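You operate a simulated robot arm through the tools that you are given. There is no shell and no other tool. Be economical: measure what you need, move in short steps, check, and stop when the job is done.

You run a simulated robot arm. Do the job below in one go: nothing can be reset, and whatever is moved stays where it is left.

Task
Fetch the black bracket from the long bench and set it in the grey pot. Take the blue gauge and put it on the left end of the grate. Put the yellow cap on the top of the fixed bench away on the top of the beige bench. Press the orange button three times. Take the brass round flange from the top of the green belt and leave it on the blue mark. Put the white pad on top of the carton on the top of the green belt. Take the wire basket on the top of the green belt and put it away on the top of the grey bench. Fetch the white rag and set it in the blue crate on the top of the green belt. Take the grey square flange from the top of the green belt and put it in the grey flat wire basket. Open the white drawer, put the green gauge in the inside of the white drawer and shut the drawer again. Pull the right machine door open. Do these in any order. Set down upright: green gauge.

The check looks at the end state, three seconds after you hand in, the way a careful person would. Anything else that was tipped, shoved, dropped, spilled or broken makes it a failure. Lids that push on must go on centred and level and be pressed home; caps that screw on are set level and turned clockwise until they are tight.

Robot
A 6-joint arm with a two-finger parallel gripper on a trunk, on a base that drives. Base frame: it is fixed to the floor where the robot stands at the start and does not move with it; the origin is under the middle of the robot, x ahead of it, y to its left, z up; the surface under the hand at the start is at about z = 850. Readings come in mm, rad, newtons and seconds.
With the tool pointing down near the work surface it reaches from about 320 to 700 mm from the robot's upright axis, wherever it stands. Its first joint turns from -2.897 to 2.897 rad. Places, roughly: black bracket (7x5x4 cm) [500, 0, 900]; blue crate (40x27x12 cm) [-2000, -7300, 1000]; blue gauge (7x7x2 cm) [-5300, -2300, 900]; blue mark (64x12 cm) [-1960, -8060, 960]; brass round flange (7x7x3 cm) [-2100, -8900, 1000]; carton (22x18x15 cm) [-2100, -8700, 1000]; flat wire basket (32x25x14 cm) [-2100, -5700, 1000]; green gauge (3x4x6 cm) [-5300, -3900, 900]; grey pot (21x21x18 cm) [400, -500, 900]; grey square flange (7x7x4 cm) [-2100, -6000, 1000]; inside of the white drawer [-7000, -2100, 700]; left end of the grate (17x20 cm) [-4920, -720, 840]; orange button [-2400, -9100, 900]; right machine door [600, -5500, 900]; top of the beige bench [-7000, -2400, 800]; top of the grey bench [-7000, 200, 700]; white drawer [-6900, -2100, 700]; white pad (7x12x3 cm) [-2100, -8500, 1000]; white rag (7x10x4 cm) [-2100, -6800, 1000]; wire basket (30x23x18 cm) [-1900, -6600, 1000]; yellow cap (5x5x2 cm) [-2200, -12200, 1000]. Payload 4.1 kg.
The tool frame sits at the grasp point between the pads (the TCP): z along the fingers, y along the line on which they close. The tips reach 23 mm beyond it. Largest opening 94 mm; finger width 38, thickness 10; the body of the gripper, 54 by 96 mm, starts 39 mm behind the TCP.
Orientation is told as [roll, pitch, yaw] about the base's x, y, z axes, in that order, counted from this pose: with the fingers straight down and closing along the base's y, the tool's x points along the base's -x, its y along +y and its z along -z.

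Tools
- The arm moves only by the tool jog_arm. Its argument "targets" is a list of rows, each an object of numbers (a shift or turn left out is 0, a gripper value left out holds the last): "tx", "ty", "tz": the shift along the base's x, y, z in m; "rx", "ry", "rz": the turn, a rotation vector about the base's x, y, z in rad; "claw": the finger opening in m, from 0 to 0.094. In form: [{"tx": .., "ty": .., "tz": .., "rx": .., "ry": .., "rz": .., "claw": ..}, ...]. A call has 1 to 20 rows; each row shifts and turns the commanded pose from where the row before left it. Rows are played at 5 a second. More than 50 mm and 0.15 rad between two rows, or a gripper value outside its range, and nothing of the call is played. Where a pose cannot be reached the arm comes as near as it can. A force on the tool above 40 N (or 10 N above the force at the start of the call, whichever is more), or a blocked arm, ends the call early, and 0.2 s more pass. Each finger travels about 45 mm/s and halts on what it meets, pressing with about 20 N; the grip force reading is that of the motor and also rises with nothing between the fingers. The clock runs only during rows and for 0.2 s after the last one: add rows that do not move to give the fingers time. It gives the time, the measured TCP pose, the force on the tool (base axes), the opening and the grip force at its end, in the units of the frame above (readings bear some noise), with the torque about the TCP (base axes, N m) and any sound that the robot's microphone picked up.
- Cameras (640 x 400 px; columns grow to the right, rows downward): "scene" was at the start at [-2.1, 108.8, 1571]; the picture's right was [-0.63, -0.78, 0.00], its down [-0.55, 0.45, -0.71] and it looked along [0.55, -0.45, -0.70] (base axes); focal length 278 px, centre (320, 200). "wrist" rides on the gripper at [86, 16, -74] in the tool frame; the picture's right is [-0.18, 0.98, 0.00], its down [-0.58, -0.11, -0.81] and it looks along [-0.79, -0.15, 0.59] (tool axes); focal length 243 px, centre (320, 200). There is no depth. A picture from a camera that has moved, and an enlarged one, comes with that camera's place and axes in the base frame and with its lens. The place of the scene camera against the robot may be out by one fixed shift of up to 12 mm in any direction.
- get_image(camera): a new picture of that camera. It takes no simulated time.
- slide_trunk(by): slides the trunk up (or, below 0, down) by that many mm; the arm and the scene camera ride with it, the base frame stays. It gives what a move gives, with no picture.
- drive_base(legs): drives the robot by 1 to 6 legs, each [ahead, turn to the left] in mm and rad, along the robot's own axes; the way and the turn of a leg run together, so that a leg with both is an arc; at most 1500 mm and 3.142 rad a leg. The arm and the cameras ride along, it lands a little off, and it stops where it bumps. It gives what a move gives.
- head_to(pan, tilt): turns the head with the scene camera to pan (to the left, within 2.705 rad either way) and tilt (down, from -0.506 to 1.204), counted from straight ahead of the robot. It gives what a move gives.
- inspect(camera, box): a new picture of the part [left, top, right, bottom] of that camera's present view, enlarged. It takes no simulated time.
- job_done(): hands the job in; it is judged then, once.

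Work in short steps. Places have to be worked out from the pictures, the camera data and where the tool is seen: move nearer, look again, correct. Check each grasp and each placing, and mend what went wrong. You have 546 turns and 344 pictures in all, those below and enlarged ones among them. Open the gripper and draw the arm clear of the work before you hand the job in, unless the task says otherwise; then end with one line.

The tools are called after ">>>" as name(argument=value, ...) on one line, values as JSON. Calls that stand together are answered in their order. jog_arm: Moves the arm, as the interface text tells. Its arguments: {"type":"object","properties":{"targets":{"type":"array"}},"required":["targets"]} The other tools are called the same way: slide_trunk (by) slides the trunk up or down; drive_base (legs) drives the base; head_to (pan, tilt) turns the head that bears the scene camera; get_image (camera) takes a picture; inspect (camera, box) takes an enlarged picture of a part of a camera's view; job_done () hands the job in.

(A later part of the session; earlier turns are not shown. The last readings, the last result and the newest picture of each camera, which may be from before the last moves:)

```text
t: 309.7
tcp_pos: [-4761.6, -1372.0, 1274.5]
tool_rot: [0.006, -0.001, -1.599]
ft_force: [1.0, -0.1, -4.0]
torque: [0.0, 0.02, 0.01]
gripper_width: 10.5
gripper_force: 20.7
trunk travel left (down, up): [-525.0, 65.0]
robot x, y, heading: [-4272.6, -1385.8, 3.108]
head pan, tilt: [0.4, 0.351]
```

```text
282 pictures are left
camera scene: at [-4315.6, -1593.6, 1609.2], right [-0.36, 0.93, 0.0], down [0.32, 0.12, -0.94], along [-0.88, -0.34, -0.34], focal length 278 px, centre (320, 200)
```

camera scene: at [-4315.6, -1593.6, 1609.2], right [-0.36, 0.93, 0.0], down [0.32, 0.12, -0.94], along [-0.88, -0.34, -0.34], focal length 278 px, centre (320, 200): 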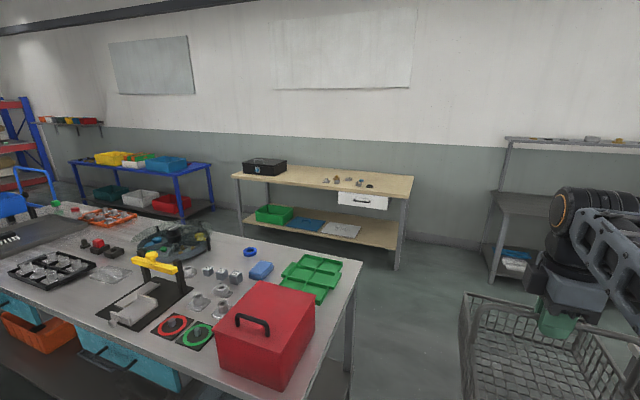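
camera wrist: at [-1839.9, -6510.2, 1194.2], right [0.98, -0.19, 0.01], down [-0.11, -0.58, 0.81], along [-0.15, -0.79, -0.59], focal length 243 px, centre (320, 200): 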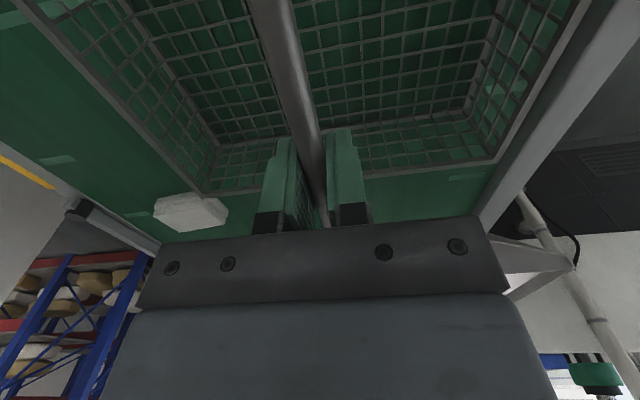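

The grey bench, with bowls and an upper shelf, starts around y≈-890 at x≈-6950. I'll go through the gap and look at its top.

>>> drive_base(legs=[[1500, 0.0], [150, -0.6]])

>>> head_to(pan=0.3, tilt=0.5)

>>> get_image(camera="scene")

>>> head_to(pan=-0.4, tilt=0.5)

>>> get_image(camera="scene")

```text
t: 318.8
tcp_pos: [-6314.1, -1034.9, 1274.1]
tool_rot: [0.009, 0.0, -2.181]
ft_force: [0.2, 0.1, -3.6]
torque: [-0.04, 0.01, -0.03]
gripper_width: 10.5
gripper_force: 20.3
trunk travel left (down, up): [-525.0, 65.0]
robot x, y, heading: [-5913.7, -1313.7, 2.527]
head pan, tilt: [0.4, 0.351]
```

```text
t: 319.5
tcp_pos: [-6311.0, -1034.5, 1274.6]
tool_rot: [0.007, 0.0, -2.181]
ft_force: [-0.2, -0.3, -4.0]
torque: [-0.04, 0.0, 0.03]
gripper_width: 10.7
gripper_force: 19.6
trunk travel left (down, up): [-525.0, 65.0]
robot x, y, heading: [-5914.8, -1308.4, 2.524]
head pan, tilt: [0.3, 0.499]
```

```text
281 pictures are left
camera scene: at [-6055.4, -1459.9, 1595.5], right [0.31, 0.95, 0.0], down [0.46, -0.15, -0.88], along [-0.84, 0.27, -0.48], focal length 278 px, centre (320, 200)
```

scene: 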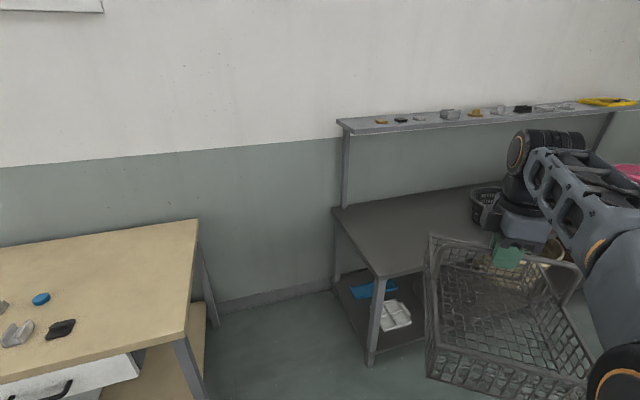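

```text
t: 320.6
tcp_pos: [-6311.5, -1035.2, 1274.0]
tool_rot: [0.007, -0.001, -2.181]
ft_force: [-0.2, 0.4, -3.1]
torque: [-0.02, 0.01, -0.05]
gripper_width: 10.5
gripper_force: 20.1
trunk travel left (down, up): [-525.0, 65.0]
robot x, y, heading: [-5916.4, -1313.9, 2.528]
head pan, tilt: [-0.4, 0.499]
```

```text
280 pictures are left
camera scene: at [-6016.9, -1410.8, 1595.5], right [0.85, 0.53, 0.0], down [0.25, -0.41, -0.88], along [-0.46, 0.75, -0.48], focal length 278 px, centre (320, 200)
```

scene: 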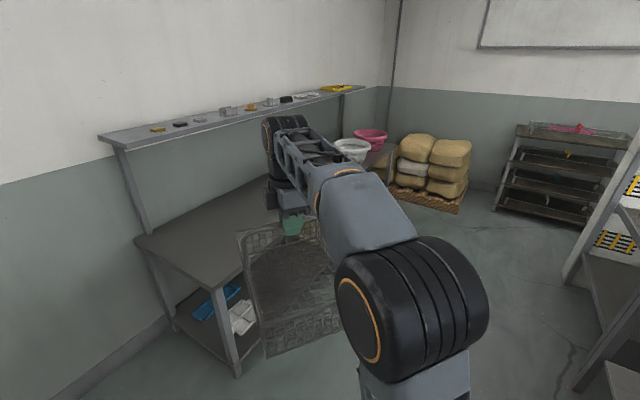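

The left part of the grey bench is free: top z≈700, x -6849…-7468, y -900…-150. I'll drive to face it at about (-6470,-560).

>>> drive_base(legs=[[0, -0.32], [930, 0], [0, 0.93]])

>>> head_to(pan=0.3, tilt=0.6)

>>> get_image(camera="scene")

```text
t: 328.8
tcp_pos: [-6945.9, -560.3, 1275.0]
tool_rot: [0.009, 0.0, -1.585]
ft_force: [0.3, -0.8, -4.2]
torque: [-0.02, 0.0, -0.02]
gripper_width: 10.5
gripper_force: 19.6
trunk travel left (down, up): [-525.0, 65.0]
robot x, y, heading: [-6463.5, -566.0, 3.121]
head pan, tilt: [-0.4, 0.499]
```

```text
t: 329.9
tcp_pos: [-6947.4, -559.1, 1275.9]
tool_rot: [0.008, 0.002, -1.585]
ft_force: [-0.3, -0.5, -4.0]
torque: [-0.07, -0.01, 0.04]
gripper_width: 10.4
gripper_force: 20.0
trunk travel left (down, up): [-525.0, 65.0]
robot x, y, heading: [-6463.2, -565.5, 3.122]
head pan, tilt: [0.3, 0.6]
```

```text
279 pictures are left
camera scene: at [-6496.7, -764.0, 1586.4], right [-0.28, 0.96, 0.0], down [0.54, 0.16, -0.83], along [-0.79, -0.23, -0.56], focal length 278 px, centre (320, 200)
```

scene: 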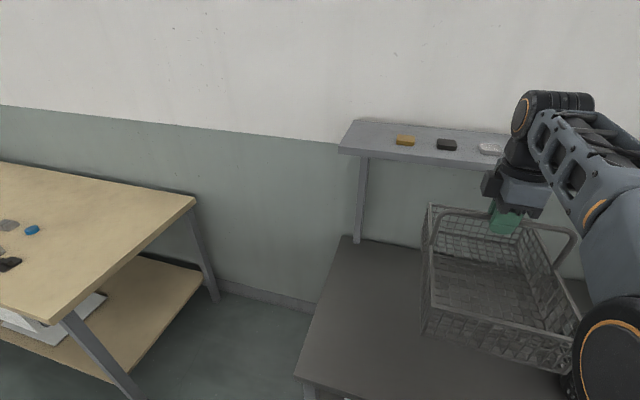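

Free space confirmed; the upper shelf begins at x≈-7400. I'll lower the trunk 150 mm and then bring the basket over and down.

>>> slide_trunk(by=-150)

>>> jog_arm(targets=[{"tx": -0.04, "tz": -0.02}, {"tx": -0.04, "tz": -0.03}, {"tz": -0.04}, {"tz": -0.04}, {"tz": -0.04}, {"tz": -0.03}, {"tz": -0.02}, {"tz": -0.01}, {}])

>>> get_image(camera="scene")

```text
t: 331.6
tcp_pos: [-6946.1, -559.6, 1125.1]
tool_rot: [0.008, 0.0, -1.585]
ft_force: [0.1, -0.2, -3.7]
torque: [-0.01, 0.01, -0.01]
gripper_width: 10.6
gripper_force: 19.7
trunk travel left (down, up): [-375.0, 215.0]
robot x, y, heading: [-6462.1, -564.0, 3.121]
head pan, tilt: [0.3, 0.6]
```

```text
t: 333.6
tcp_pos: [-7026.9, -559.2, 893.6]
tool_rot: [0.007, 0.0, -1.585]
ft_force: [0.7, 0.5, -2.9]
torque: [-0.03, -0.01, 0.0]
gripper_width: 10.5
gripper_force: 20.4
trunk travel left (down, up): [-375.0, 215.0]
robot x, y, heading: [-6466.1, -564.8, 3.122]
head pan, tilt: [0.3, 0.6]
```

```text
278 pictures are left
camera scene: at [-6496.8, -764.1, 1436.4], right [-0.28, 0.96, 0.0], down [0.54, 0.16, -0.82], along [-0.79, -0.23, -0.57], focal length 278 px, centre (320, 200)
```

scene: 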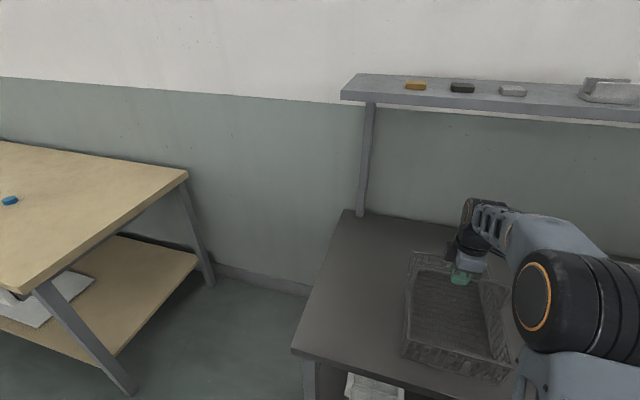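

I'll move 40 mm deeper for margin, then lower in small steps until contact.

>>> jog_arm(targets=[{"tz": 0.01}, {"tx": -0.04}, {"tz": -0.01}, {"tz": -0.004}, {"tz": -0.004}, {"tz": -0.004}, {}])

```text
t: 335.2
tcp_pos: [-7066.2, -559.2, 882.9]
tool_rot: [0.008, 0.001, -1.585]
ft_force: [0.8, -0.2, 6.5]
torque: [-0.06, 0.0, 0.0]
gripper_width: 10.6
gripper_force: 20.0
trunk travel left (down, up): [-375.0, 215.0]
robot x, y, heading: [-6462.2, -569.4, 3.124]
head pan, tilt: [0.3, 0.6]
```

Contact made. I'll release and lift straight out.

>>> jog_arm(targets=[{"tz": 0.001}, {"claw": 0.07}, {"claw": 0.07}, {"claw": 0.07}, {"tz": 0.03}, {"tz": 0.05}, {"tz": 0.05}, {"tz": 0.05}, {"tz": 0.05}, {"tz": 0.05, "tx": 0.0}, {}])

>>> get_image(camera="scene")

>>> get_image(camera="wrist")

```text
t: 337.6
tcp_pos: [-7050.0, -562.1, 1148.8]
tool_rot: [0.004, -0.002, -1.584]
ft_force: [0.5, 0.4, 0.8]
torque: [0.0, 0.01, -0.01]
gripper_width: 69.9
gripper_force: 0.0
out of reach, approached as far as the arm can: row 10
trunk travel left (down, up): [-375.0, 215.0]
robot x, y, heading: [-6461.2, -568.3, 3.126]
head pan, tilt: [0.3, 0.6]
```

```text
277 pictures are left
camera scene: at [-6495.8, -764.0, 1436.4], right [-0.28, 0.96, 0.0], down [0.54, 0.16, -0.83], along [-0.79, -0.23, -0.56], focal length 278 px, centre (320, 200)
```

scene: 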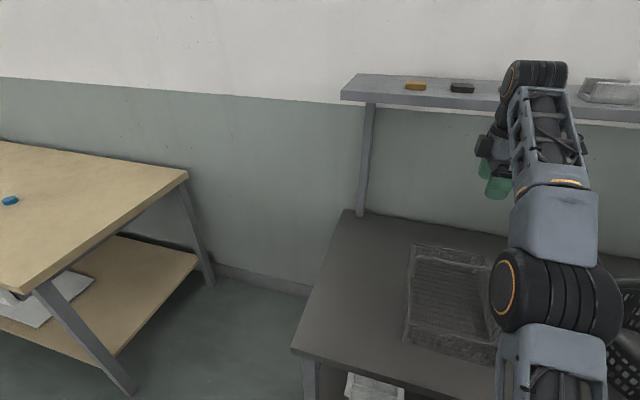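

```text
276 pictures are left
camera wrist: at [-7032.3, -474.3, 1223.0], right [0.98, -0.2, 0.01], down [-0.12, -0.58, 0.81], along [-0.16, -0.79, -0.59], focal length 243 px, centre (320, 200)
```

wrist: 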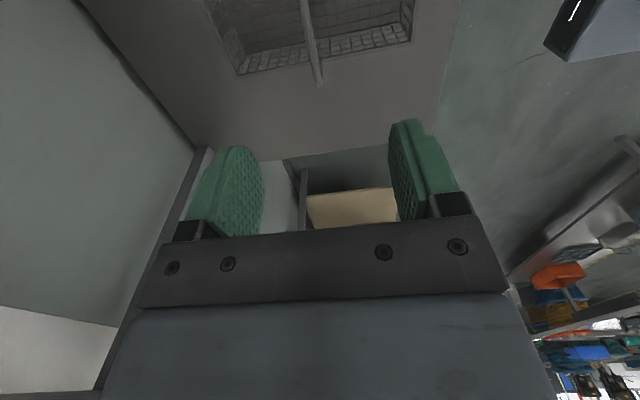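

The basket is safely on the grey bench. I'll retract the arm and go look at the beige bench and its white drawer.

>>> jog_arm(targets=[{"tx": 0.022, "rz": -0.1428}, {"tx": 0.022, "rz": -0.1428}, {"tx": 0.022, "rz": -0.1428}, {"tx": 0.022, "rz": -0.1428}, {"tx": 0.022, "rz": -0.1428}, {"tx": 0.022, "rz": -0.1428}, {"tx": 0.022, "rz": -0.1428}, {"tx": 0.022, "rz": -0.1428}, {"tx": 0.022, "rz": -0.1428}, {"tx": 0.022, "rz": -0.1428}, {"tx": 0.022, "rz": -0.1428}, {}])

>>> drive_base(legs=[[-550, 0], [0, 1.571], [1400, 0], [0, -1.571]])

>>> head_to(pan=0.1, tilt=0.6)

>>> get_image(camera="scene")

```text
t: 340.2
tcp_pos: [-6807.0, -559.9, 1148.3]
tool_rot: [0.008, 0.001, 3.127]
ft_force: [-0.6, -0.2, 0.7]
torque: [-0.01, 0.01, 0.0]
gripper_width: 70.1
gripper_force: 0.1
trunk travel left (down, up): [-375.0, 215.0]
robot x, y, heading: [-6463.8, -568.7, 3.128]
head pan, tilt: [0.3, 0.6]
```

```text
t: 357.6
tcp_pos: [-6284.0, -1978.8, 1148.5]
tool_rot: [0.007, 0.001, -3.136]
ft_force: [0.2, 0.3, 0.1]
torque: [-0.01, 0.01, 0.01]
gripper_width: 69.8
gripper_force: 0.1
trunk travel left (down, up): [-375.0, 215.0]
robot x, y, heading: [-5938.7, -1978.0, -3.136]
head pan, tilt: [0.3, 0.6]
```

```text
t: 358.3
tcp_pos: [-6283.4, -1979.5, 1147.8]
tool_rot: [0.007, 0.001, -3.136]
ft_force: [1.0, 0.2, -0.6]
torque: [-0.01, 0.0, -0.02]
gripper_width: 70.1
gripper_force: 0.1
trunk travel left (down, up): [-375.0, 215.0]
robot x, y, heading: [-5940.3, -1975.9, -3.137]
head pan, tilt: [0.099, 0.6]
```

```text
275 pictures are left
camera scene: at [-5973.4, -2160.6, 1436.4], right [-0.1, 0.99, 0.0], down [0.56, 0.06, -0.83], along [-0.82, -0.08, -0.56], focal length 278 px, centre (320, 200)
```

scene: 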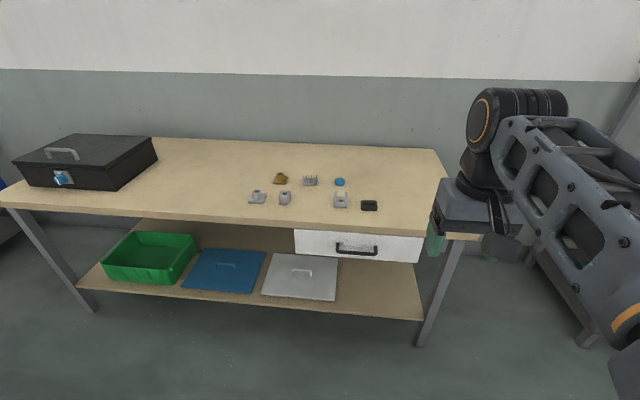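

The drawer handle is a horizontal bar at about (-6712,-2094,705). I'll lower the trunk, then turn the tool level, pointing at the drawer, with the fingers closing vertically.

>>> slide_trunk(by=-200)

>>> jog_arm(targets=[{"tx": -0.024, "ty": -0.0105, "tz": -0.015, "ry": 0.1428}, {"tx": -0.024, "ty": -0.0105, "tz": -0.015, "ry": 0.1428}, {"tx": -0.024, "ty": -0.0105, "tz": -0.015, "ry": 0.1428}, {"tx": -0.024, "ty": -0.0105, "tz": -0.015, "ry": 0.1428}, {"tx": -0.024, "ty": -0.0105, "tz": -0.015, "ry": 0.1428}, {"tx": -0.024, "ty": -0.0105, "tz": -0.015, "ry": 0.1428}, {"tx": -0.024, "ty": -0.0105, "tz": -0.015, "ry": 0.1428}, {"tx": -0.024, "ty": -0.0105, "tz": -0.015, "ry": 0.1428}, {"tx": -0.024, "ty": -0.0105, "tz": -0.015, "ry": 0.1428}, {"tx": -0.024, "ty": -0.0105, "tz": -0.015, "ry": 0.1428}, {"tx": -0.024, "ty": -0.0105, "tz": -0.015, "ry": 0.1428}, {}])

>>> jog_arm(targets=[{"rx": 0.1428, "tz": -0.006}, {"rx": 0.1428, "tz": -0.006}, {"rx": 0.1428, "tz": -0.006}, {"rx": 0.1428, "tz": -0.006}, {"rx": 0.1428, "tz": -0.006}, {"rx": 0.1428, "tz": -0.006}, {"rx": 0.1428, "tz": -0.006}, {"rx": 0.1428, "tz": -0.006}, {"rx": 0.1428, "tz": -0.006}, {"rx": 0.1428, "tz": -0.006}, {"rx": 0.1428, "tz": -0.006}, {}])

>>> get_image(camera="wrist")

>>> get_image(camera="scene")

```text
t: 360.5
tcp_pos: [-6284.0, -1980.1, 947.6]
tool_rot: [0.008, 0.001, -3.136]
ft_force: [-0.3, 0.2, 0.8]
torque: [-0.02, -0.01, -0.01]
gripper_width: 69.9
gripper_force: 0.1
trunk travel left (down, up): [-175.0, 415.0]
robot x, y, heading: [-5940.1, -1979.1, -3.14]
head pan, tilt: [0.099, 0.6]
```

```text
t: 363.1
tcp_pos: [-6538.8, -2089.3, 786.9]
tool_rot: [-0.137, -1.516, -3.014]
ft_force: [0.0, -0.3, -0.9]
torque: [-0.02, 0.03, 0.0]
gripper_width: 70.3
gripper_force: 0.1
out of reach, approached as far as the arm can: row 8
trunk travel left (down, up): [-175.0, 415.0]
robot x, y, heading: [-5943.8, -1980.1, -3.143]
head pan, tilt: [0.099, 0.6]
```

```text
t: 365.7
tcp_pos: [-6539.1, -2088.6, 722.4]
tool_rot: [-1.585, 0.009, -1.626]
ft_force: [-0.3, -0.6, 0.1]
torque: [0.02, -0.02, 0.01]
gripper_width: 70.0
gripper_force: 0.1
trunk travel left (down, up): [-175.0, 415.0]
robot x, y, heading: [-5943.7, -1980.2, -3.144]
head pan, tilt: [0.099, 0.6]
```

```text
274 pictures are left
camera wrist: at [-6460.0, -2005.1, 705.5], right [-0.02, -0.17, -0.98], down [0.77, -0.63, 0.09], along [-0.63, -0.76, 0.15], focal length 243 px, centre (320, 200)
```

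wrist: 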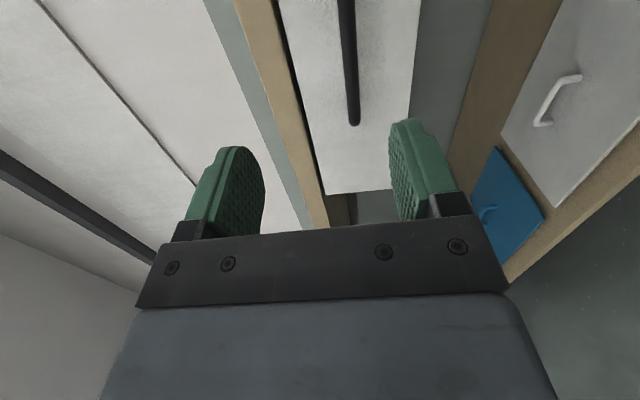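

```text
273 pictures are left
camera scene: at [-5973.5, -2160.6, 1236.4], right [-0.1, 0.99, 0.0], down [0.56, 0.06, -0.83], along [-0.82, -0.08, -0.56], focal length 278 px, centre (320, 200)
```

scene: 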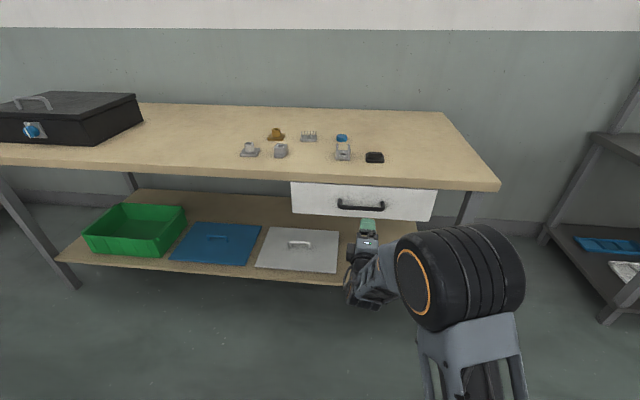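

Two estimates give the handle's z as 702 or 720. I'll zoom to refine.

>>> inspect(camera="scene", box=[280, 160, 440, 260])

>>> inspect(camera="wrist", box=[240, 0, 480, 150])

```text
4.00 times, centred on (360, 210) of scene
camera zoom: at [-5973.5, -2160.6, 1236.4], right [-0.1, 0.99, 0.0], down [0.56, 0.06, -0.83], along [-0.82, -0.08, -0.56], focal length 1113 px, centre (160, 160)
```

zoom: 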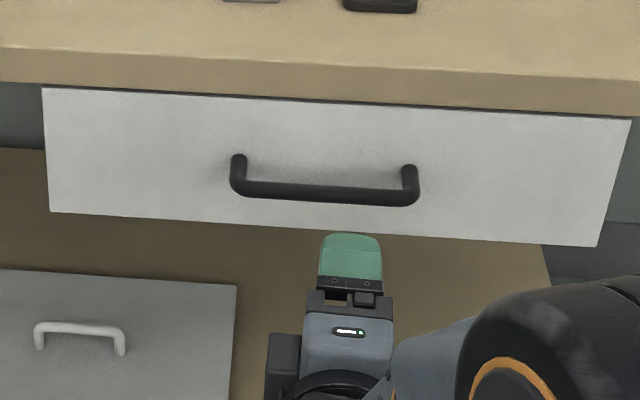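

```text
2.67 times, centred on (360, 75) of wrist
camera zoom: at [-6460.0, -2005.1, 705.5], right [-0.02, -0.17, -0.98], down [0.77, -0.63, 0.09], along [-0.63, -0.76, 0.15], focal length 647 px, centre (213, 533)
```

zoom: 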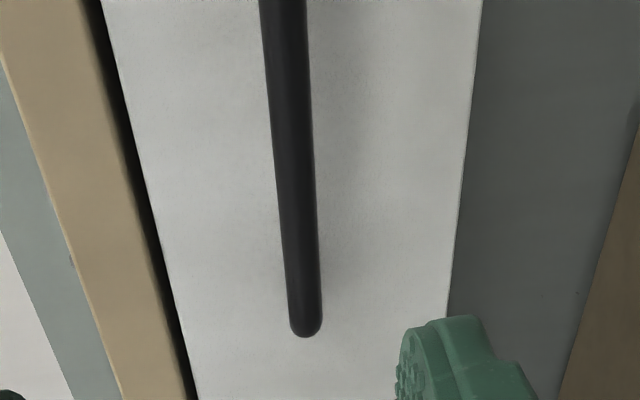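

The handle bar is at about (-6713,-2098,703). I'll align and move in.

>>> jog_arm(targets=[{"tz": -0.019, "ty": -0.009}, {"tx": -0.04}, {"tx": -0.04}, {"tx": -0.04}, {"tx": -0.025}, {}])

>>> get_image(camera="wrist")

>>> inspect(camera="scene", box=[280, 160, 440, 260])

```text
t: 367.1
tcp_pos: [-6682.4, -2097.4, 703.9]
tool_rot: [-1.583, 0.005, -1.625]
ft_force: [-0.3, -0.3, 0.2]
torque: [0.0, 0.0, 0.0]
gripper_width: 70.0
gripper_force: 0.0
trunk travel left (down, up): [-175.0, 415.0]
robot x, y, heading: [-5938.6, -1978.8, -3.139]
head pan, tilt: [0.099, 0.6]
```

```text
270 pictures are left
camera wrist: at [-6604.0, -2014.9, 686.3], right [-0.02, -0.18, -0.98], down [0.77, -0.63, 0.09], along [-0.63, -0.76, 0.15], focal length 243 px, centre (320, 200)
```

wrist: 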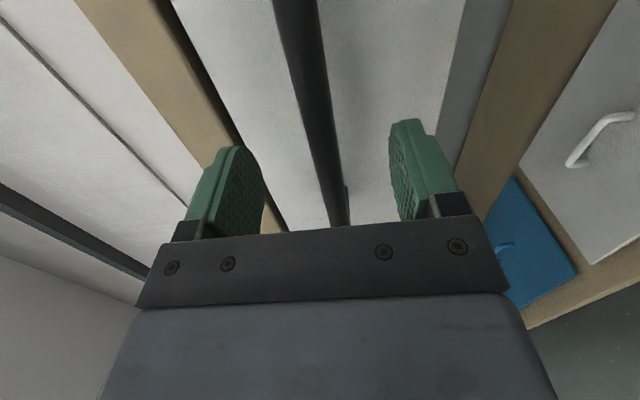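

```text
4.00 times, centred on (360, 210) of scene
camera zoom: at [-5973.5, -2160.6, 1236.4], right [-0.1, 0.99, 0.0], down [0.56, 0.06, -0.83], along [-0.82, -0.08, -0.56], focal length 1113 px, centre (160, 160)
```

zoom: 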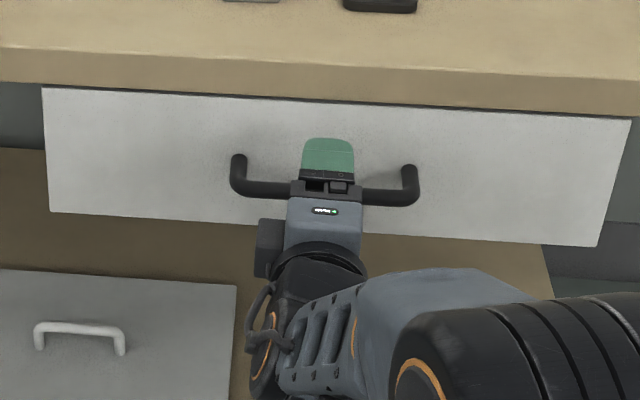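

The bar lies between the fingers. A little further in, then grip.

>>> jog_arm(targets=[{"tx": -0.01}, {"tx": -0.008}, {"claw": 0.004}, {"claw": 0.004}, {"claw": 0.004}, {"claw": 0.004}, {"claw": 0.004}, {}])

```text
t: 368.9
tcp_pos: [-6701.0, -2097.6, 700.3]
tool_rot: [-1.576, 0.007, -1.624]
ft_force: [6.0, 0.4, -20.7]
torque: [-1.51, 0.04, 0.19]
gripper_width: 13.9
gripper_force: 44.8
trunk travel left (down, up): [-175.0, 415.0]
robot x, y, heading: [-5942.3, -1979.2, -3.143]
head pan, tilt: [0.099, 0.6]
```

Gripped (13.9 mm). I'll relieve the vertical load and pull.

>>> jog_arm(targets=[{"tz": -0.004}, {"tx": 0.01}, {"tx": 0.015}, {"tx": 0.02}, {"tx": 0.02}, {"tx": 0.02}, {}])

>>> inspect(camera="scene", box=[240, 140, 480, 290])

```text
t: 370.5
tcp_pos: [-6618.4, -2098.7, 699.1]
tool_rot: [-1.582, 0.007, -1.623]
ft_force: [-0.8, -5.9, -7.4]
torque: [-1.7, 0.01, -0.21]
gripper_width: 13.9
gripper_force: 44.7
trunk travel left (down, up): [-175.0, 415.0]
robot x, y, heading: [-5938.7, -1980.4, -3.139]
head pan, tilt: [0.099, 0.6]
```

```text
2.67 times, centred on (360, 215) of scene
camera zoom: at [-5974.0, -2161.0, 1236.3], right [-0.1, 0.99, 0.0], down [0.56, 0.06, -0.82], along [-0.82, -0.08, -0.57], focal length 742 px, centre (213, 160)
```

zoom: 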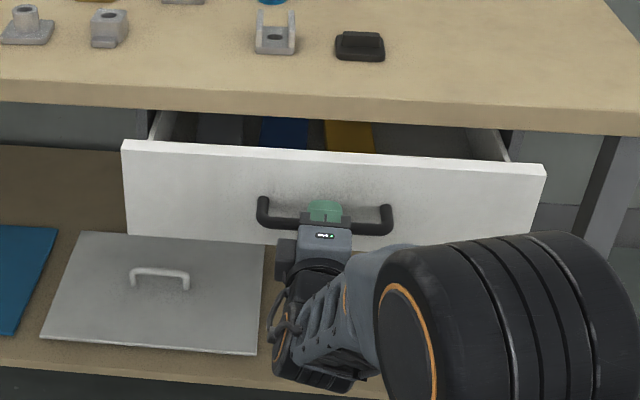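

The drawer is opening. I'll keep pulling.

>>> jog_arm(targets=[{"tx": 0.02}, {"tx": 0.025}, {"tx": 0.025}, {"tx": 0.025}, {"tx": 0.025}, {"tx": 0.02}, {}])

>>> get_image(camera="scene")

```text
t: 372.1
tcp_pos: [-6477.8, -2098.4, 700.5]
tool_rot: [-1.586, 0.007, -1.624]
ft_force: [-0.1, -13.8, -1.7]
torque: [-1.68, 0.1, 1.33]
gripper_width: 13.5
gripper_force: 44.9
trunk travel left (down, up): [-175.0, 415.0]
robot x, y, heading: [-5940.8, -1982.1, -3.136]
head pan, tilt: [0.099, 0.6]
```

```text
267 pictures are left
camera scene: at [-5973.5, -2161.6, 1236.3], right [-0.1, 0.99, 0.0], down [0.56, 0.06, -0.82], along [-0.82, -0.08, -0.57], focal length 278 px, centre (320, 200)
```

scene: 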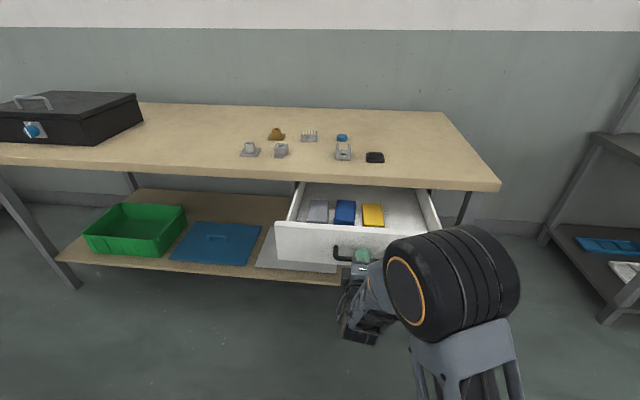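

Open 224 mm; three cases lie inside with free space on the right. I'll try a little more.

>>> jog_arm(targets=[{"tx": 0.015, "ty": -0.001}, {"tx": 0.015}, {"tx": 0.015}, {"tx": 0.015}, {}])

>>> inspect(camera="scene", box=[240, 160, 480, 310])

```text
t: 373.3
tcp_pos: [-6416.9, -2099.2, 699.9]
tool_rot: [-1.585, 0.009, -1.624]
ft_force: [-1.1, -12.3, 4.0]
torque: [-1.61, 0.05, 0.34]
gripper_width: 13.7
gripper_force: 44.9
trunk travel left (down, up): [-175.0, 415.0]
robot x, y, heading: [-5938.3, -1980.6, -3.139]
head pan, tilt: [0.099, 0.6]
```

```text
2.67 times, centred on (360, 235) of scene
camera zoom: at [-5973.3, -2161.5, 1236.4], right [-0.1, 0.99, 0.0], down [0.56, 0.06, -0.83], along [-0.82, -0.08, -0.56], focal length 742 px, centre (213, 107)
```

zoom: 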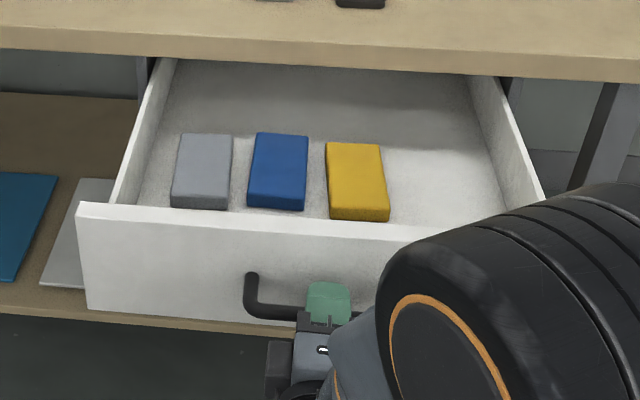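

Drawer is open about 285 mm, enough room at the right. I'll release the handle, back out and fold the tool down again.

>>> jog_arm(targets=[{"claw": 0.06}, {"claw": 0.06}, {"claw": 0.06}, {"tx": 0.02}, {"tx": 0.025}, {"tx": 0.01}, {}])

>>> jog_arm(targets=[{"tz": 0.04}, {"tz": 0.04}, {"tz": 0.04}, {"tz": 0.04}, {"tz": 0.02, "rx": -0.1428}, {"tz": 0.02, "rx": -0.1428}, {"tz": 0.02, "rx": -0.1428}, {"tz": 0.02, "rx": -0.1428}, {"rx": -0.1428}, {"rx": -0.1428}, {"rx": -0.1428}, {"rx": -0.1428}, {"rx": -0.1428}, {"rx": -0.1428}, {"rx": -0.1428}, {}])

>>> get_image(camera="scene")

```text
t: 374.9
tcp_pos: [-6383.0, -2113.3, 693.1]
tool_rot: [-1.584, 0.006, -1.625]
ft_force: [-0.3, 0.3, -0.9]
torque: [-0.03, 0.03, 0.02]
gripper_width: 59.9
gripper_force: 0.1
out of reach, approached as far as the arm can: row 5, 6
trunk travel left (down, up): [-175.0, 415.0]
robot x, y, heading: [-5938.4, -1977.6, -3.142]
head pan, tilt: [0.099, 0.6]
```

```text
t: 378.3
tcp_pos: [-6386.3, -2115.3, 934.7]
tool_rot: [-0.106, -1.514, -3.05]
ft_force: [-0.3, 0.0, -0.3]
torque: [-0.03, 0.01, 0.0]
gripper_width: 60.0
gripper_force: 0.1
out of reach, approached as far as the arm can: row 1
trunk travel left (down, up): [-175.0, 415.0]
robot x, y, heading: [-5944.6, -1977.3, -3.141]
head pan, tilt: [0.099, 0.6]
```

```text
265 pictures are left
camera scene: at [-5973.4, -2160.8, 1236.4], right [-0.1, 0.99, 0.0], down [0.56, 0.06, -0.83], along [-0.82, -0.08, -0.56], focal length 278 px, centre (320, 200)
```

scene: 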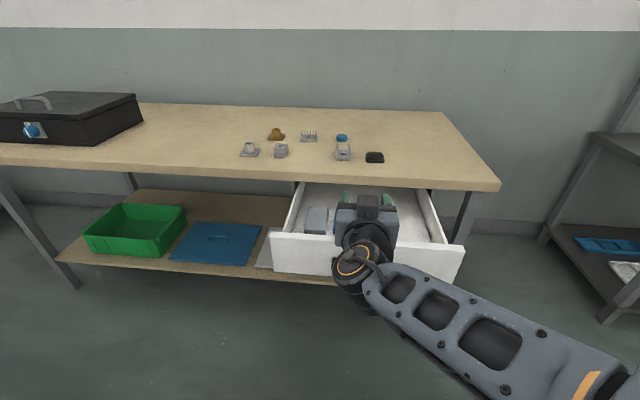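

Drawer stays open. Tool back to pointing down.

>>> jog_arm(targets=[{"tx": 0.006, "ty": 0.0115, "tz": 0.004, "ry": -0.1428}, {"tx": 0.006, "ty": 0.0115, "tz": 0.004, "ry": -0.1428}, {"tx": 0.006, "ty": 0.0115, "tz": 0.004, "ry": -0.1428}, {"tx": 0.006, "ty": 0.0115, "tz": 0.004, "ry": -0.1428}, {"tx": 0.006, "ty": 0.0115, "tz": 0.004, "ry": -0.1428}, {"tx": 0.006, "ty": 0.0115, "tz": 0.004, "ry": -0.1428}, {"tx": 0.006, "ty": 0.0115, "tz": 0.004, "ry": -0.1428}, {"tx": 0.006, "ty": 0.0115, "tz": 0.004, "ry": -0.1428}, {"tx": 0.006, "ty": 0.0115, "tz": 0.004, "ry": -0.1428}, {"tx": 0.006, "ty": 0.0115, "tz": 0.004, "ry": -0.1428}, {"tx": 0.006, "ty": 0.0115, "tz": 0.004, "ry": -0.1428}, {}])

>>> slide_trunk(by=350)

>>> head_to(pan=2.3, tilt=0.55)

>>> get_image(camera="scene")

```text
t: 380.9
tcp_pos: [-6322.6, -1988.2, 977.6]
tool_rot: [-0.011, 0.055, -3.136]
ft_force: [0.1, 0.0, 0.2]
torque: [0.01, 0.02, 0.0]
gripper_width: 60.2
gripper_force: 0.1
trunk travel left (down, up): [-175.0, 415.0]
robot x, y, heading: [-5939.4, -1979.9, -3.14]
head pan, tilt: [0.099, 0.6]
```

```text
t: 384.3
tcp_pos: [-6322.0, -1988.9, 1327.3]
tool_rot: [-0.011, 0.055, -3.134]
ft_force: [0.3, 1.3, 0.8]
torque: [0.02, -0.04, 0.01]
gripper_width: 59.8
gripper_force: 0.1
trunk travel left (down, up): [-525.0, 65.0]
robot x, y, heading: [-5940.9, -1979.6, -3.14]
head pan, tilt: [0.099, 0.6]
```

```text
t: 386.4
tcp_pos: [-6322.8, -1988.9, 1326.2]
tool_rot: [-0.012, 0.055, -3.135]
ft_force: [0.4, 0.3, -0.8]
torque: [0.01, -0.01, 0.0]
gripper_width: 59.9
gripper_force: 0.0
trunk travel left (down, up): [-525.0, 65.0]
robot x, y, heading: [-5939.8, -1980.1, -3.144]
head pan, tilt: [2.3, 0.55]
```

```text
264 pictures are left
camera scene: at [-5825.6, -2218.7, 1590.9], right [-0.74, -0.67, 0.0], down [-0.35, 0.39, -0.85], along [0.57, -0.63, -0.52], focal length 278 px, centre (320, 200)
```

scene: 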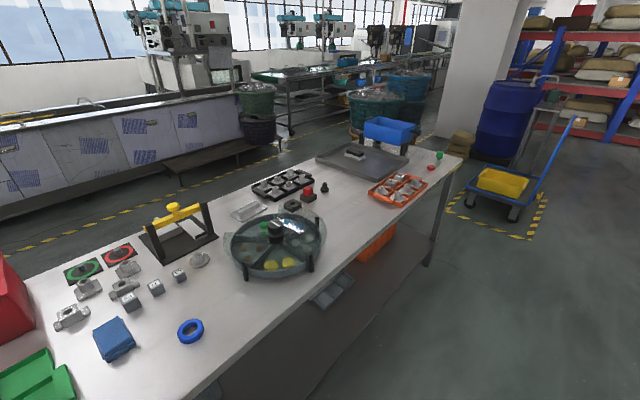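

The blue gauge is the ring at about (-5244,-2323); the green gauge is the small upright piece near (-5281,-3934). I'll fetch the green one first, driving down the aisle behind the table.

>>> drive_base(legs=[[0, 1.571], [1500, 0], [430, 0], [0, 1.571]])

>>> head_to(pan=0.0, tilt=0.7)

>>> get_image(camera="scene")

>>> get_image(camera="wrist")

```text
t: 403.7
tcp_pos: [-5544.7, -3895.9, 1327.3]
tool_rot: [-0.012, 0.055, 0.005]
ft_force: [-1.1, -0.3, 0.0]
torque: [0.0, 0.01, -0.01]
gripper_width: 60.2
gripper_force: 0.0
trunk travel left (down, up): [-525.0, 65.0]
robot x, y, heading: [-5927.8, -3906.4, -0.001]
head pan, tilt: [2.3, 0.55]
```

```text
t: 405.8
tcp_pos: [-5546.3, -3895.6, 1327.0]
tool_rot: [-0.013, 0.053, 0.005]
ft_force: [0.1, 0.8, 0.2]
torque: [-0.01, -0.01, -0.01]
gripper_width: 59.8
gripper_force: 0.0
trunk travel left (down, up): [-525.0, 65.0]
robot x, y, heading: [-5927.4, -3903.1, 0.0]
head pan, tilt: [0.0, 0.7]
```

```text
263 pictures are left
camera scene: at [-5907.5, -3743.0, 1577.8], right [0.0, -1.0, 0.0], down [-0.64, 0.0, -0.77], along [0.77, 0.0, -0.64], focal length 278 px, centre (320, 200)
```

scene: 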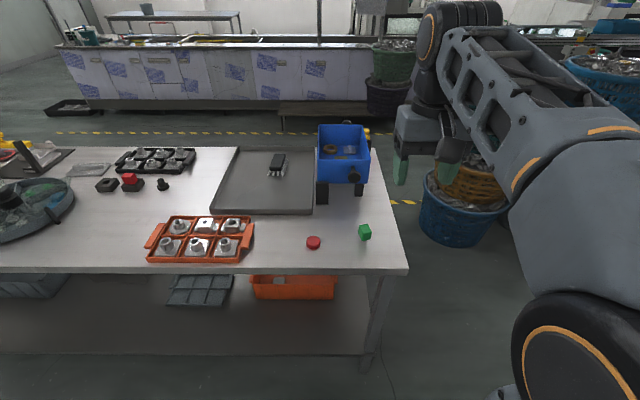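

```text
262 pictures are left
camera wrist: at [-5627.6, -3878.7, 1405.8], right [0.18, 0.98, -0.02], down [0.62, -0.09, 0.77], along [0.76, -0.15, -0.63], focal length 243 px, centre (320, 200)
```

wrist: 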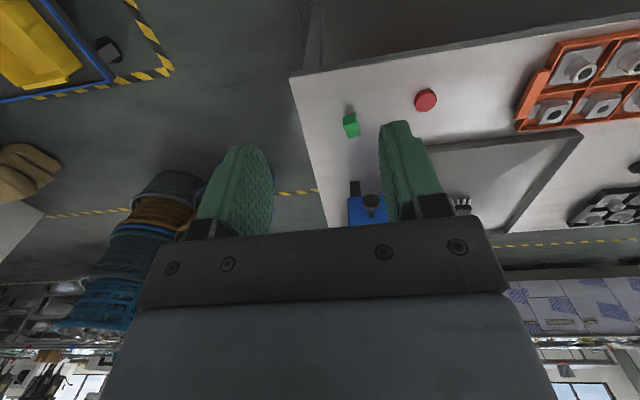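

>>> inspect(camera="scene", box=[325, 207, 405, 257])

>>> inspect(camera="wrist", box=[310, 70, 406, 160])

```text
8.00 times, centred on (365, 232) of scene
camera zoom: at [-5907.5, -3743.0, 1577.8], right [0.0, -1.0, 0.0], down [-0.64, 0.0, -0.77], along [0.77, 0.0, -0.64], focal length 2226 px, centre (-40, -56)
```

zoom: 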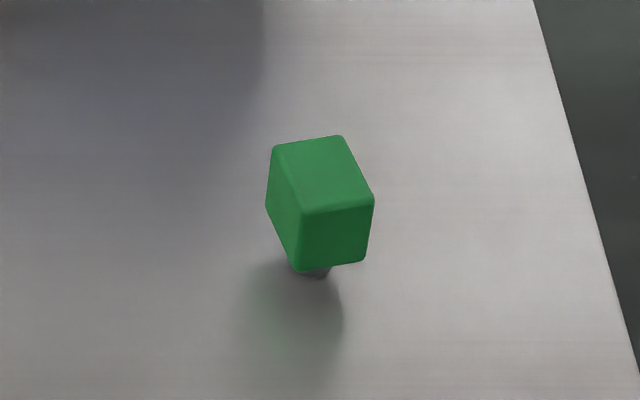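

```text
4.44 times, centred on (358, 115) of wrist
camera zoom: at [-5627.6, -3878.7, 1405.8], right [0.18, 0.98, -0.02], down [0.62, -0.09, 0.77], along [0.76, -0.15, -0.63], focal length 1078 px, centre (151, 578)
```

zoom: 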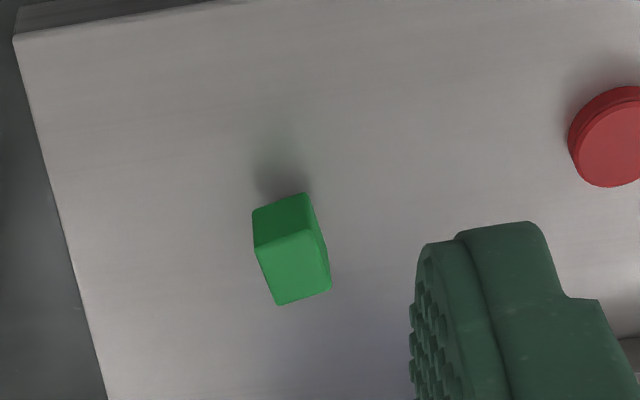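

The gauge is a green head on a narrow stem, rotated about 14°. Its height is still uncertain, so I'll go nearer and look again.

>>> jog_arm(targets=[{"tx": 0.018, "tz": -0.025, "rz": 0.03, "ry": -0.007, "rx": 0.0016}, {"tx": 0.018, "tz": -0.025, "rz": 0.03, "ry": -0.007, "rx": 0.0016}, {"tx": 0.018, "tz": -0.025, "rz": 0.03, "ry": -0.007, "rx": 0.0016}, {"tx": 0.018, "tz": -0.025, "rz": 0.03, "ry": -0.007, "rx": 0.0016}, {"tx": 0.018, "tz": -0.025, "rz": 0.03, "ry": -0.007, "rx": 0.0016}, {"tx": 0.018, "tz": -0.025, "rz": 0.03, "ry": -0.007, "rx": 0.0016}, {"tx": 0.018, "tz": -0.025, "rz": 0.03, "ry": -0.006, "rx": 0.0016}, {"tx": 0.018, "tz": -0.025, "rz": 0.027, "ry": -0.006, "rx": 0.001, "claw": 0.08}, {}])

>>> get_image(camera="wrist")

```text
t: 407.8
tcp_pos: [-5403.3, -3895.5, 1129.0]
tool_rot: [-0.007, -0.001, 0.244]
ft_force: [0.0, -0.1, -0.3]
torque: [-0.02, -0.01, -0.01]
gripper_width: 80.0
gripper_force: 0.0
trunk travel left (down, up): [-525.0, 65.0]
robot x, y, heading: [-5928.7, -3906.6, -0.0]
head pan, tilt: [0.0, 0.7]
```

```text
259 pictures are left
camera wrist: at [-5490.3, -3900.1, 1202.7], right [-0.06, 1.0, -0.01], down [0.59, 0.04, 0.81], along [0.81, 0.04, -0.59], focal length 243 px, centre (320, 200)
```

wrist: 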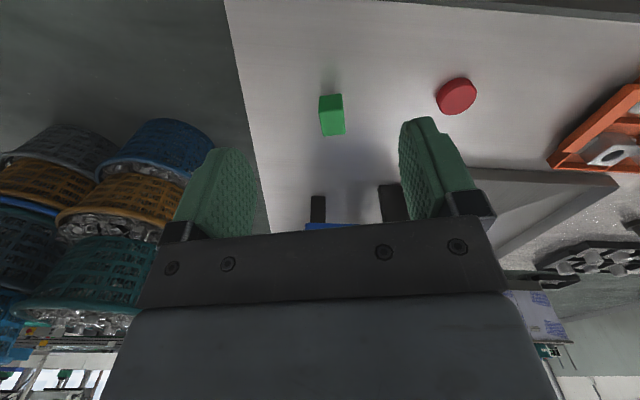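

>>> inspect(camera="wrist", box=[300, 75, 364, 147])

>>> inspect(camera="scene", box=[325, 197, 421, 257])

```text
5.56 times, centred on (332, 111) of wrist
camera zoom: at [-5490.3, -3900.1, 1202.7], right [-0.06, 1.0, -0.01], down [0.59, 0.04, 0.81], along [0.81, 0.04, -0.59], focal length 1348 px, centre (253, 694)
```

zoom: 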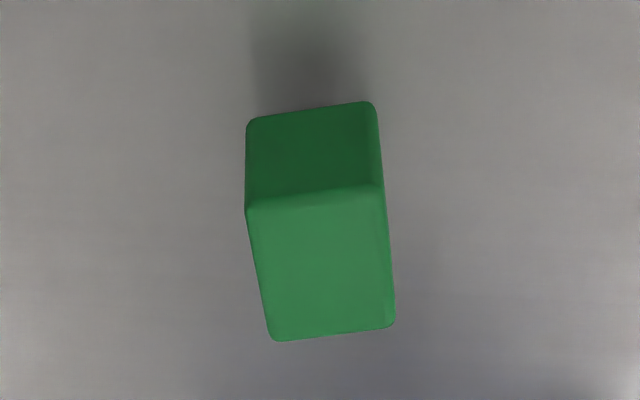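

```text
6.67 times, centred on (373, 227) of scene
camera zoom: at [-5907.4, -3743.0, 1577.8], right [0.0, -1.0, 0.0], down [-0.64, 0.0, -0.76], along [0.76, 0.0, -0.64], focal length 1855 px, centre (-33, 20)
```

zoom: 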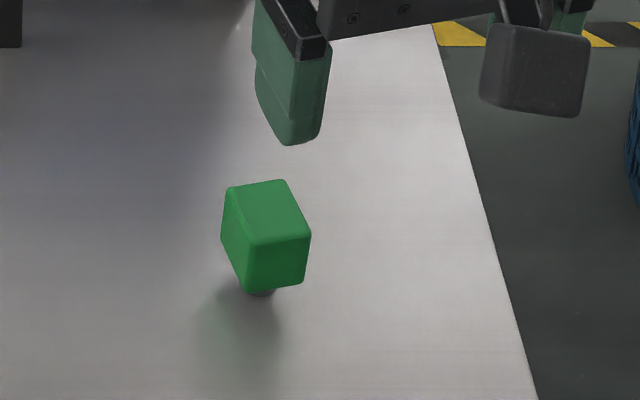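

Size gives the top at z≈940 and the centre near (-5297,-3877). I'll move above with 35 mm to spare and check.

>>> jog_arm(targets=[{"tx": 0.035, "ty": 0.006}, {"tx": 0.035, "ty": 0.006}, {"tx": 0.036, "ty": 0.006}, {"tz": -0.045}, {"tz": -0.045}, {"tz": -0.035}, {}])

>>> get_image(camera="wrist")

>>> get_image(camera="scene")

```text
t: 409.4
tcp_pos: [-5295.4, -3877.9, 1002.4]
tool_rot: [-0.007, 0.001, 0.244]
ft_force: [-0.5, 0.4, -0.7]
torque: [0.01, -0.02, 0.04]
gripper_width: 80.2
gripper_force: 0.1
trunk travel left (down, up): [-525.0, 65.0]
robot x, y, heading: [-5926.5, -3905.1, 0.002]
head pan, tilt: [0.0, 0.7]
```

```text
256 pictures are left
camera wrist: at [-5383.4, -3881.9, 1075.6], right [-0.06, 1.0, -0.01], down [0.59, 0.04, 0.81], along [0.81, 0.04, -0.59], focal length 243 px, centre (320, 200)
```

wrist: 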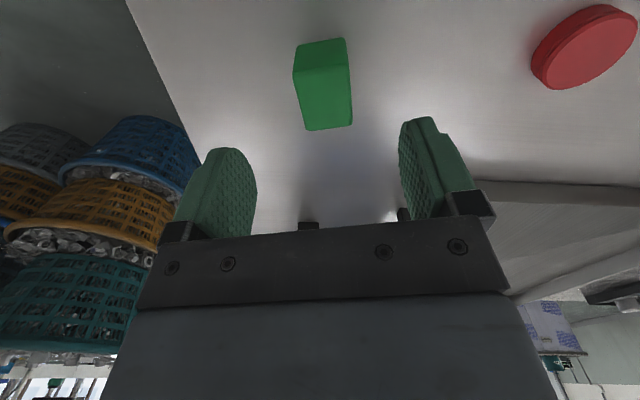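

```text
255 pictures are left
camera scene: at [-5907.4, -3743.0, 1577.8], right [0.0, -1.0, 0.0], down [-0.64, 0.0, -0.76], along [0.76, 0.0, -0.64], focal length 278 px, centre (320, 200)
```

scene: 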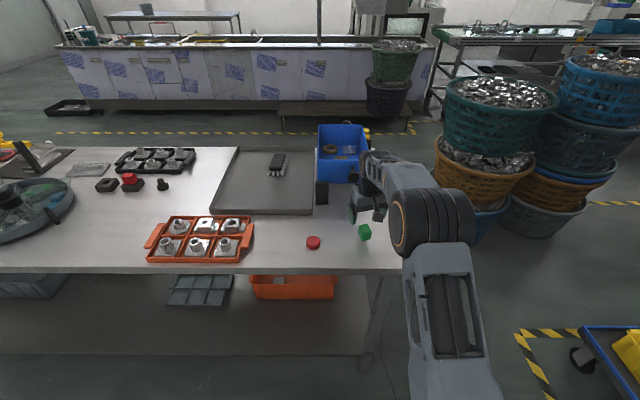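

The block is centred at about (-5296,-3874), top z≈935. I'll descend so the pads hold the head, then close.

>>> jog_arm(targets=[{"ty": 0.004, "tz": -0.03}, {"tz": -0.03}, {"tz": -0.024}, {}, {"claw": 0.02}, {"claw": 0.02}, {"claw": 0.02}, {"claw": 0.02}, {"claw": 0.02}])

>>> get_image(camera="wrist")

```text
t: 410.6
tcp_pos: [-5295.4, -3867.2, 923.7]
tool_rot: [-0.003, -0.012, 0.245]
ft_force: [-3.3, 8.1, 11.1]
torque: [0.67, 0.38, -0.11]
gripper_width: 46.9
gripper_force: 3.4
trunk travel left (down, up): [-525.0, 65.0]
robot x, y, heading: [-5925.5, -3902.8, 0.005]
head pan, tilt: [0.0, 0.7]
stopped in row 6: the force on the tool passed its limit at 43 N (the readings are from after the stop); the commanded pose is now the measured one
```

```text
254 pictures are left
camera wrist: at [-5383.4, -3872.0, 996.2], right [-0.06, 1.0, 0.0], down [0.58, 0.04, 0.81], along [0.81, 0.05, -0.58], focal length 243 px, centre (320, 200)
```

wrist: 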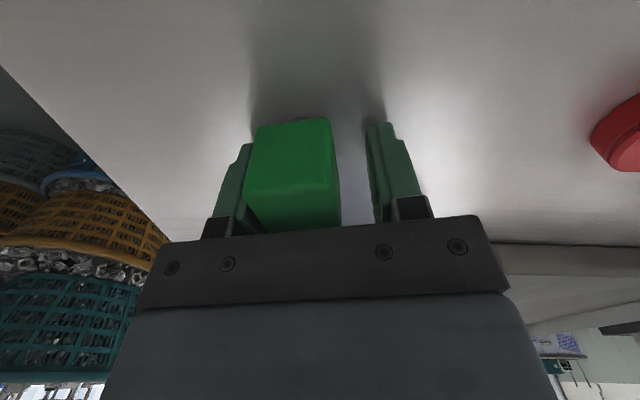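

The left finger met the block first and pushed the force past its limit. I'll look before going on.

>>> inspect(camera="wrist", box=[200, 90, 440, 240])

>>> inspect(camera="scene", box=[320, 190, 416, 260])

```text
2.67 times, centred on (320, 165) of wrist
camera zoom: at [-5383.4, -3872.0, 996.2], right [-0.06, 1.0, 0.0], down [0.58, 0.04, 0.81], along [0.81, 0.05, -0.58], focal length 647 px, centre (320, 293)
```

zoom: 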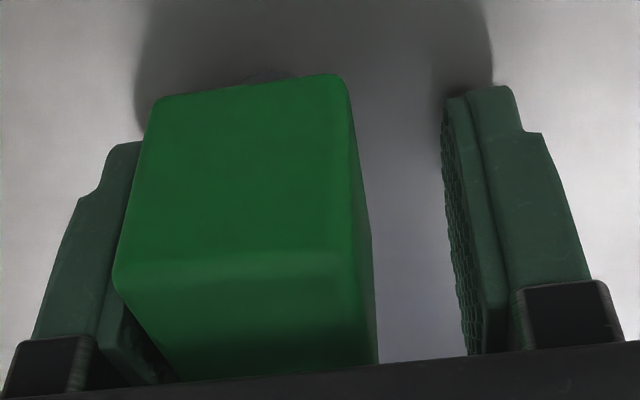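

```text
5.71 times, centred on (368, 225) of scene
camera zoom: at [-5910.7, -3742.2, 1577.5], right [0.01, -1.0, 0.0], down [-0.64, 0.0, -0.77], along [0.77, 0.0, -0.64], focal length 1590 px, centre (46, 57)
```

zoom: 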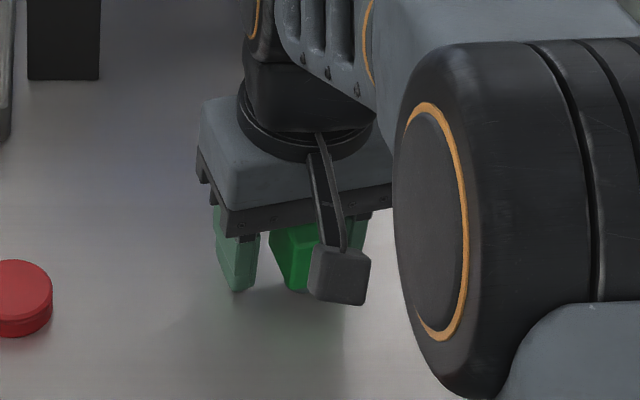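

Most likely the tips reached the table (surface ≈900), not the block. I'll raise 12 mm, shift toward the block to centre, and close.

>>> jog_arm(targets=[{"claw": 0.07}, {"tz": 0.006}, {"tz": 0.007}, {"ty": -0.008}, {}, {"claw": 0.02}, {"claw": 0.02}, {"claw": 0.02}, {"claw": 0.02}, {"claw": 0.02}])

>>> get_image(camera="wrist")

```text
t: 412.8
tcp_pos: [-5294.1, -3877.6, 933.3]
tool_rot: [-0.005, -0.008, 0.244]
ft_force: [0.3, 1.1, 0.4]
torque: [0.05, 0.01, -0.01]
gripper_width: 29.6
gripper_force: 19.9
trunk travel left (down, up): [-525.0, 65.0]
robot x, y, heading: [-5928.2, -3903.2, 0.006]
head pan, tilt: [0.0, 0.7]
```

```text
251 pictures are left
camera wrist: at [-5382.3, -3882.2, 1007.4], right [-0.06, 1.0, 0.0], down [0.58, 0.04, 0.81], along [0.81, 0.05, -0.58], focal length 243 px, centre (320, 200)
```

wrist: 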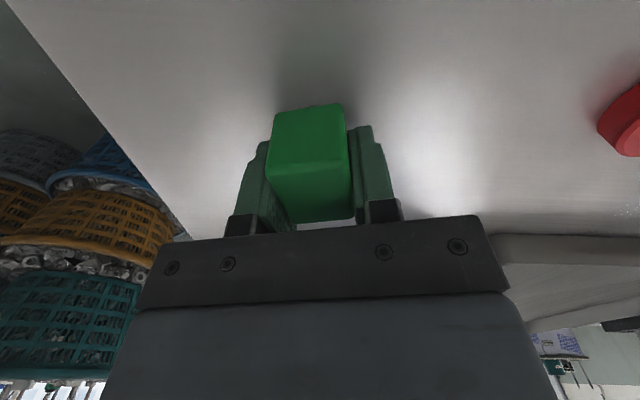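

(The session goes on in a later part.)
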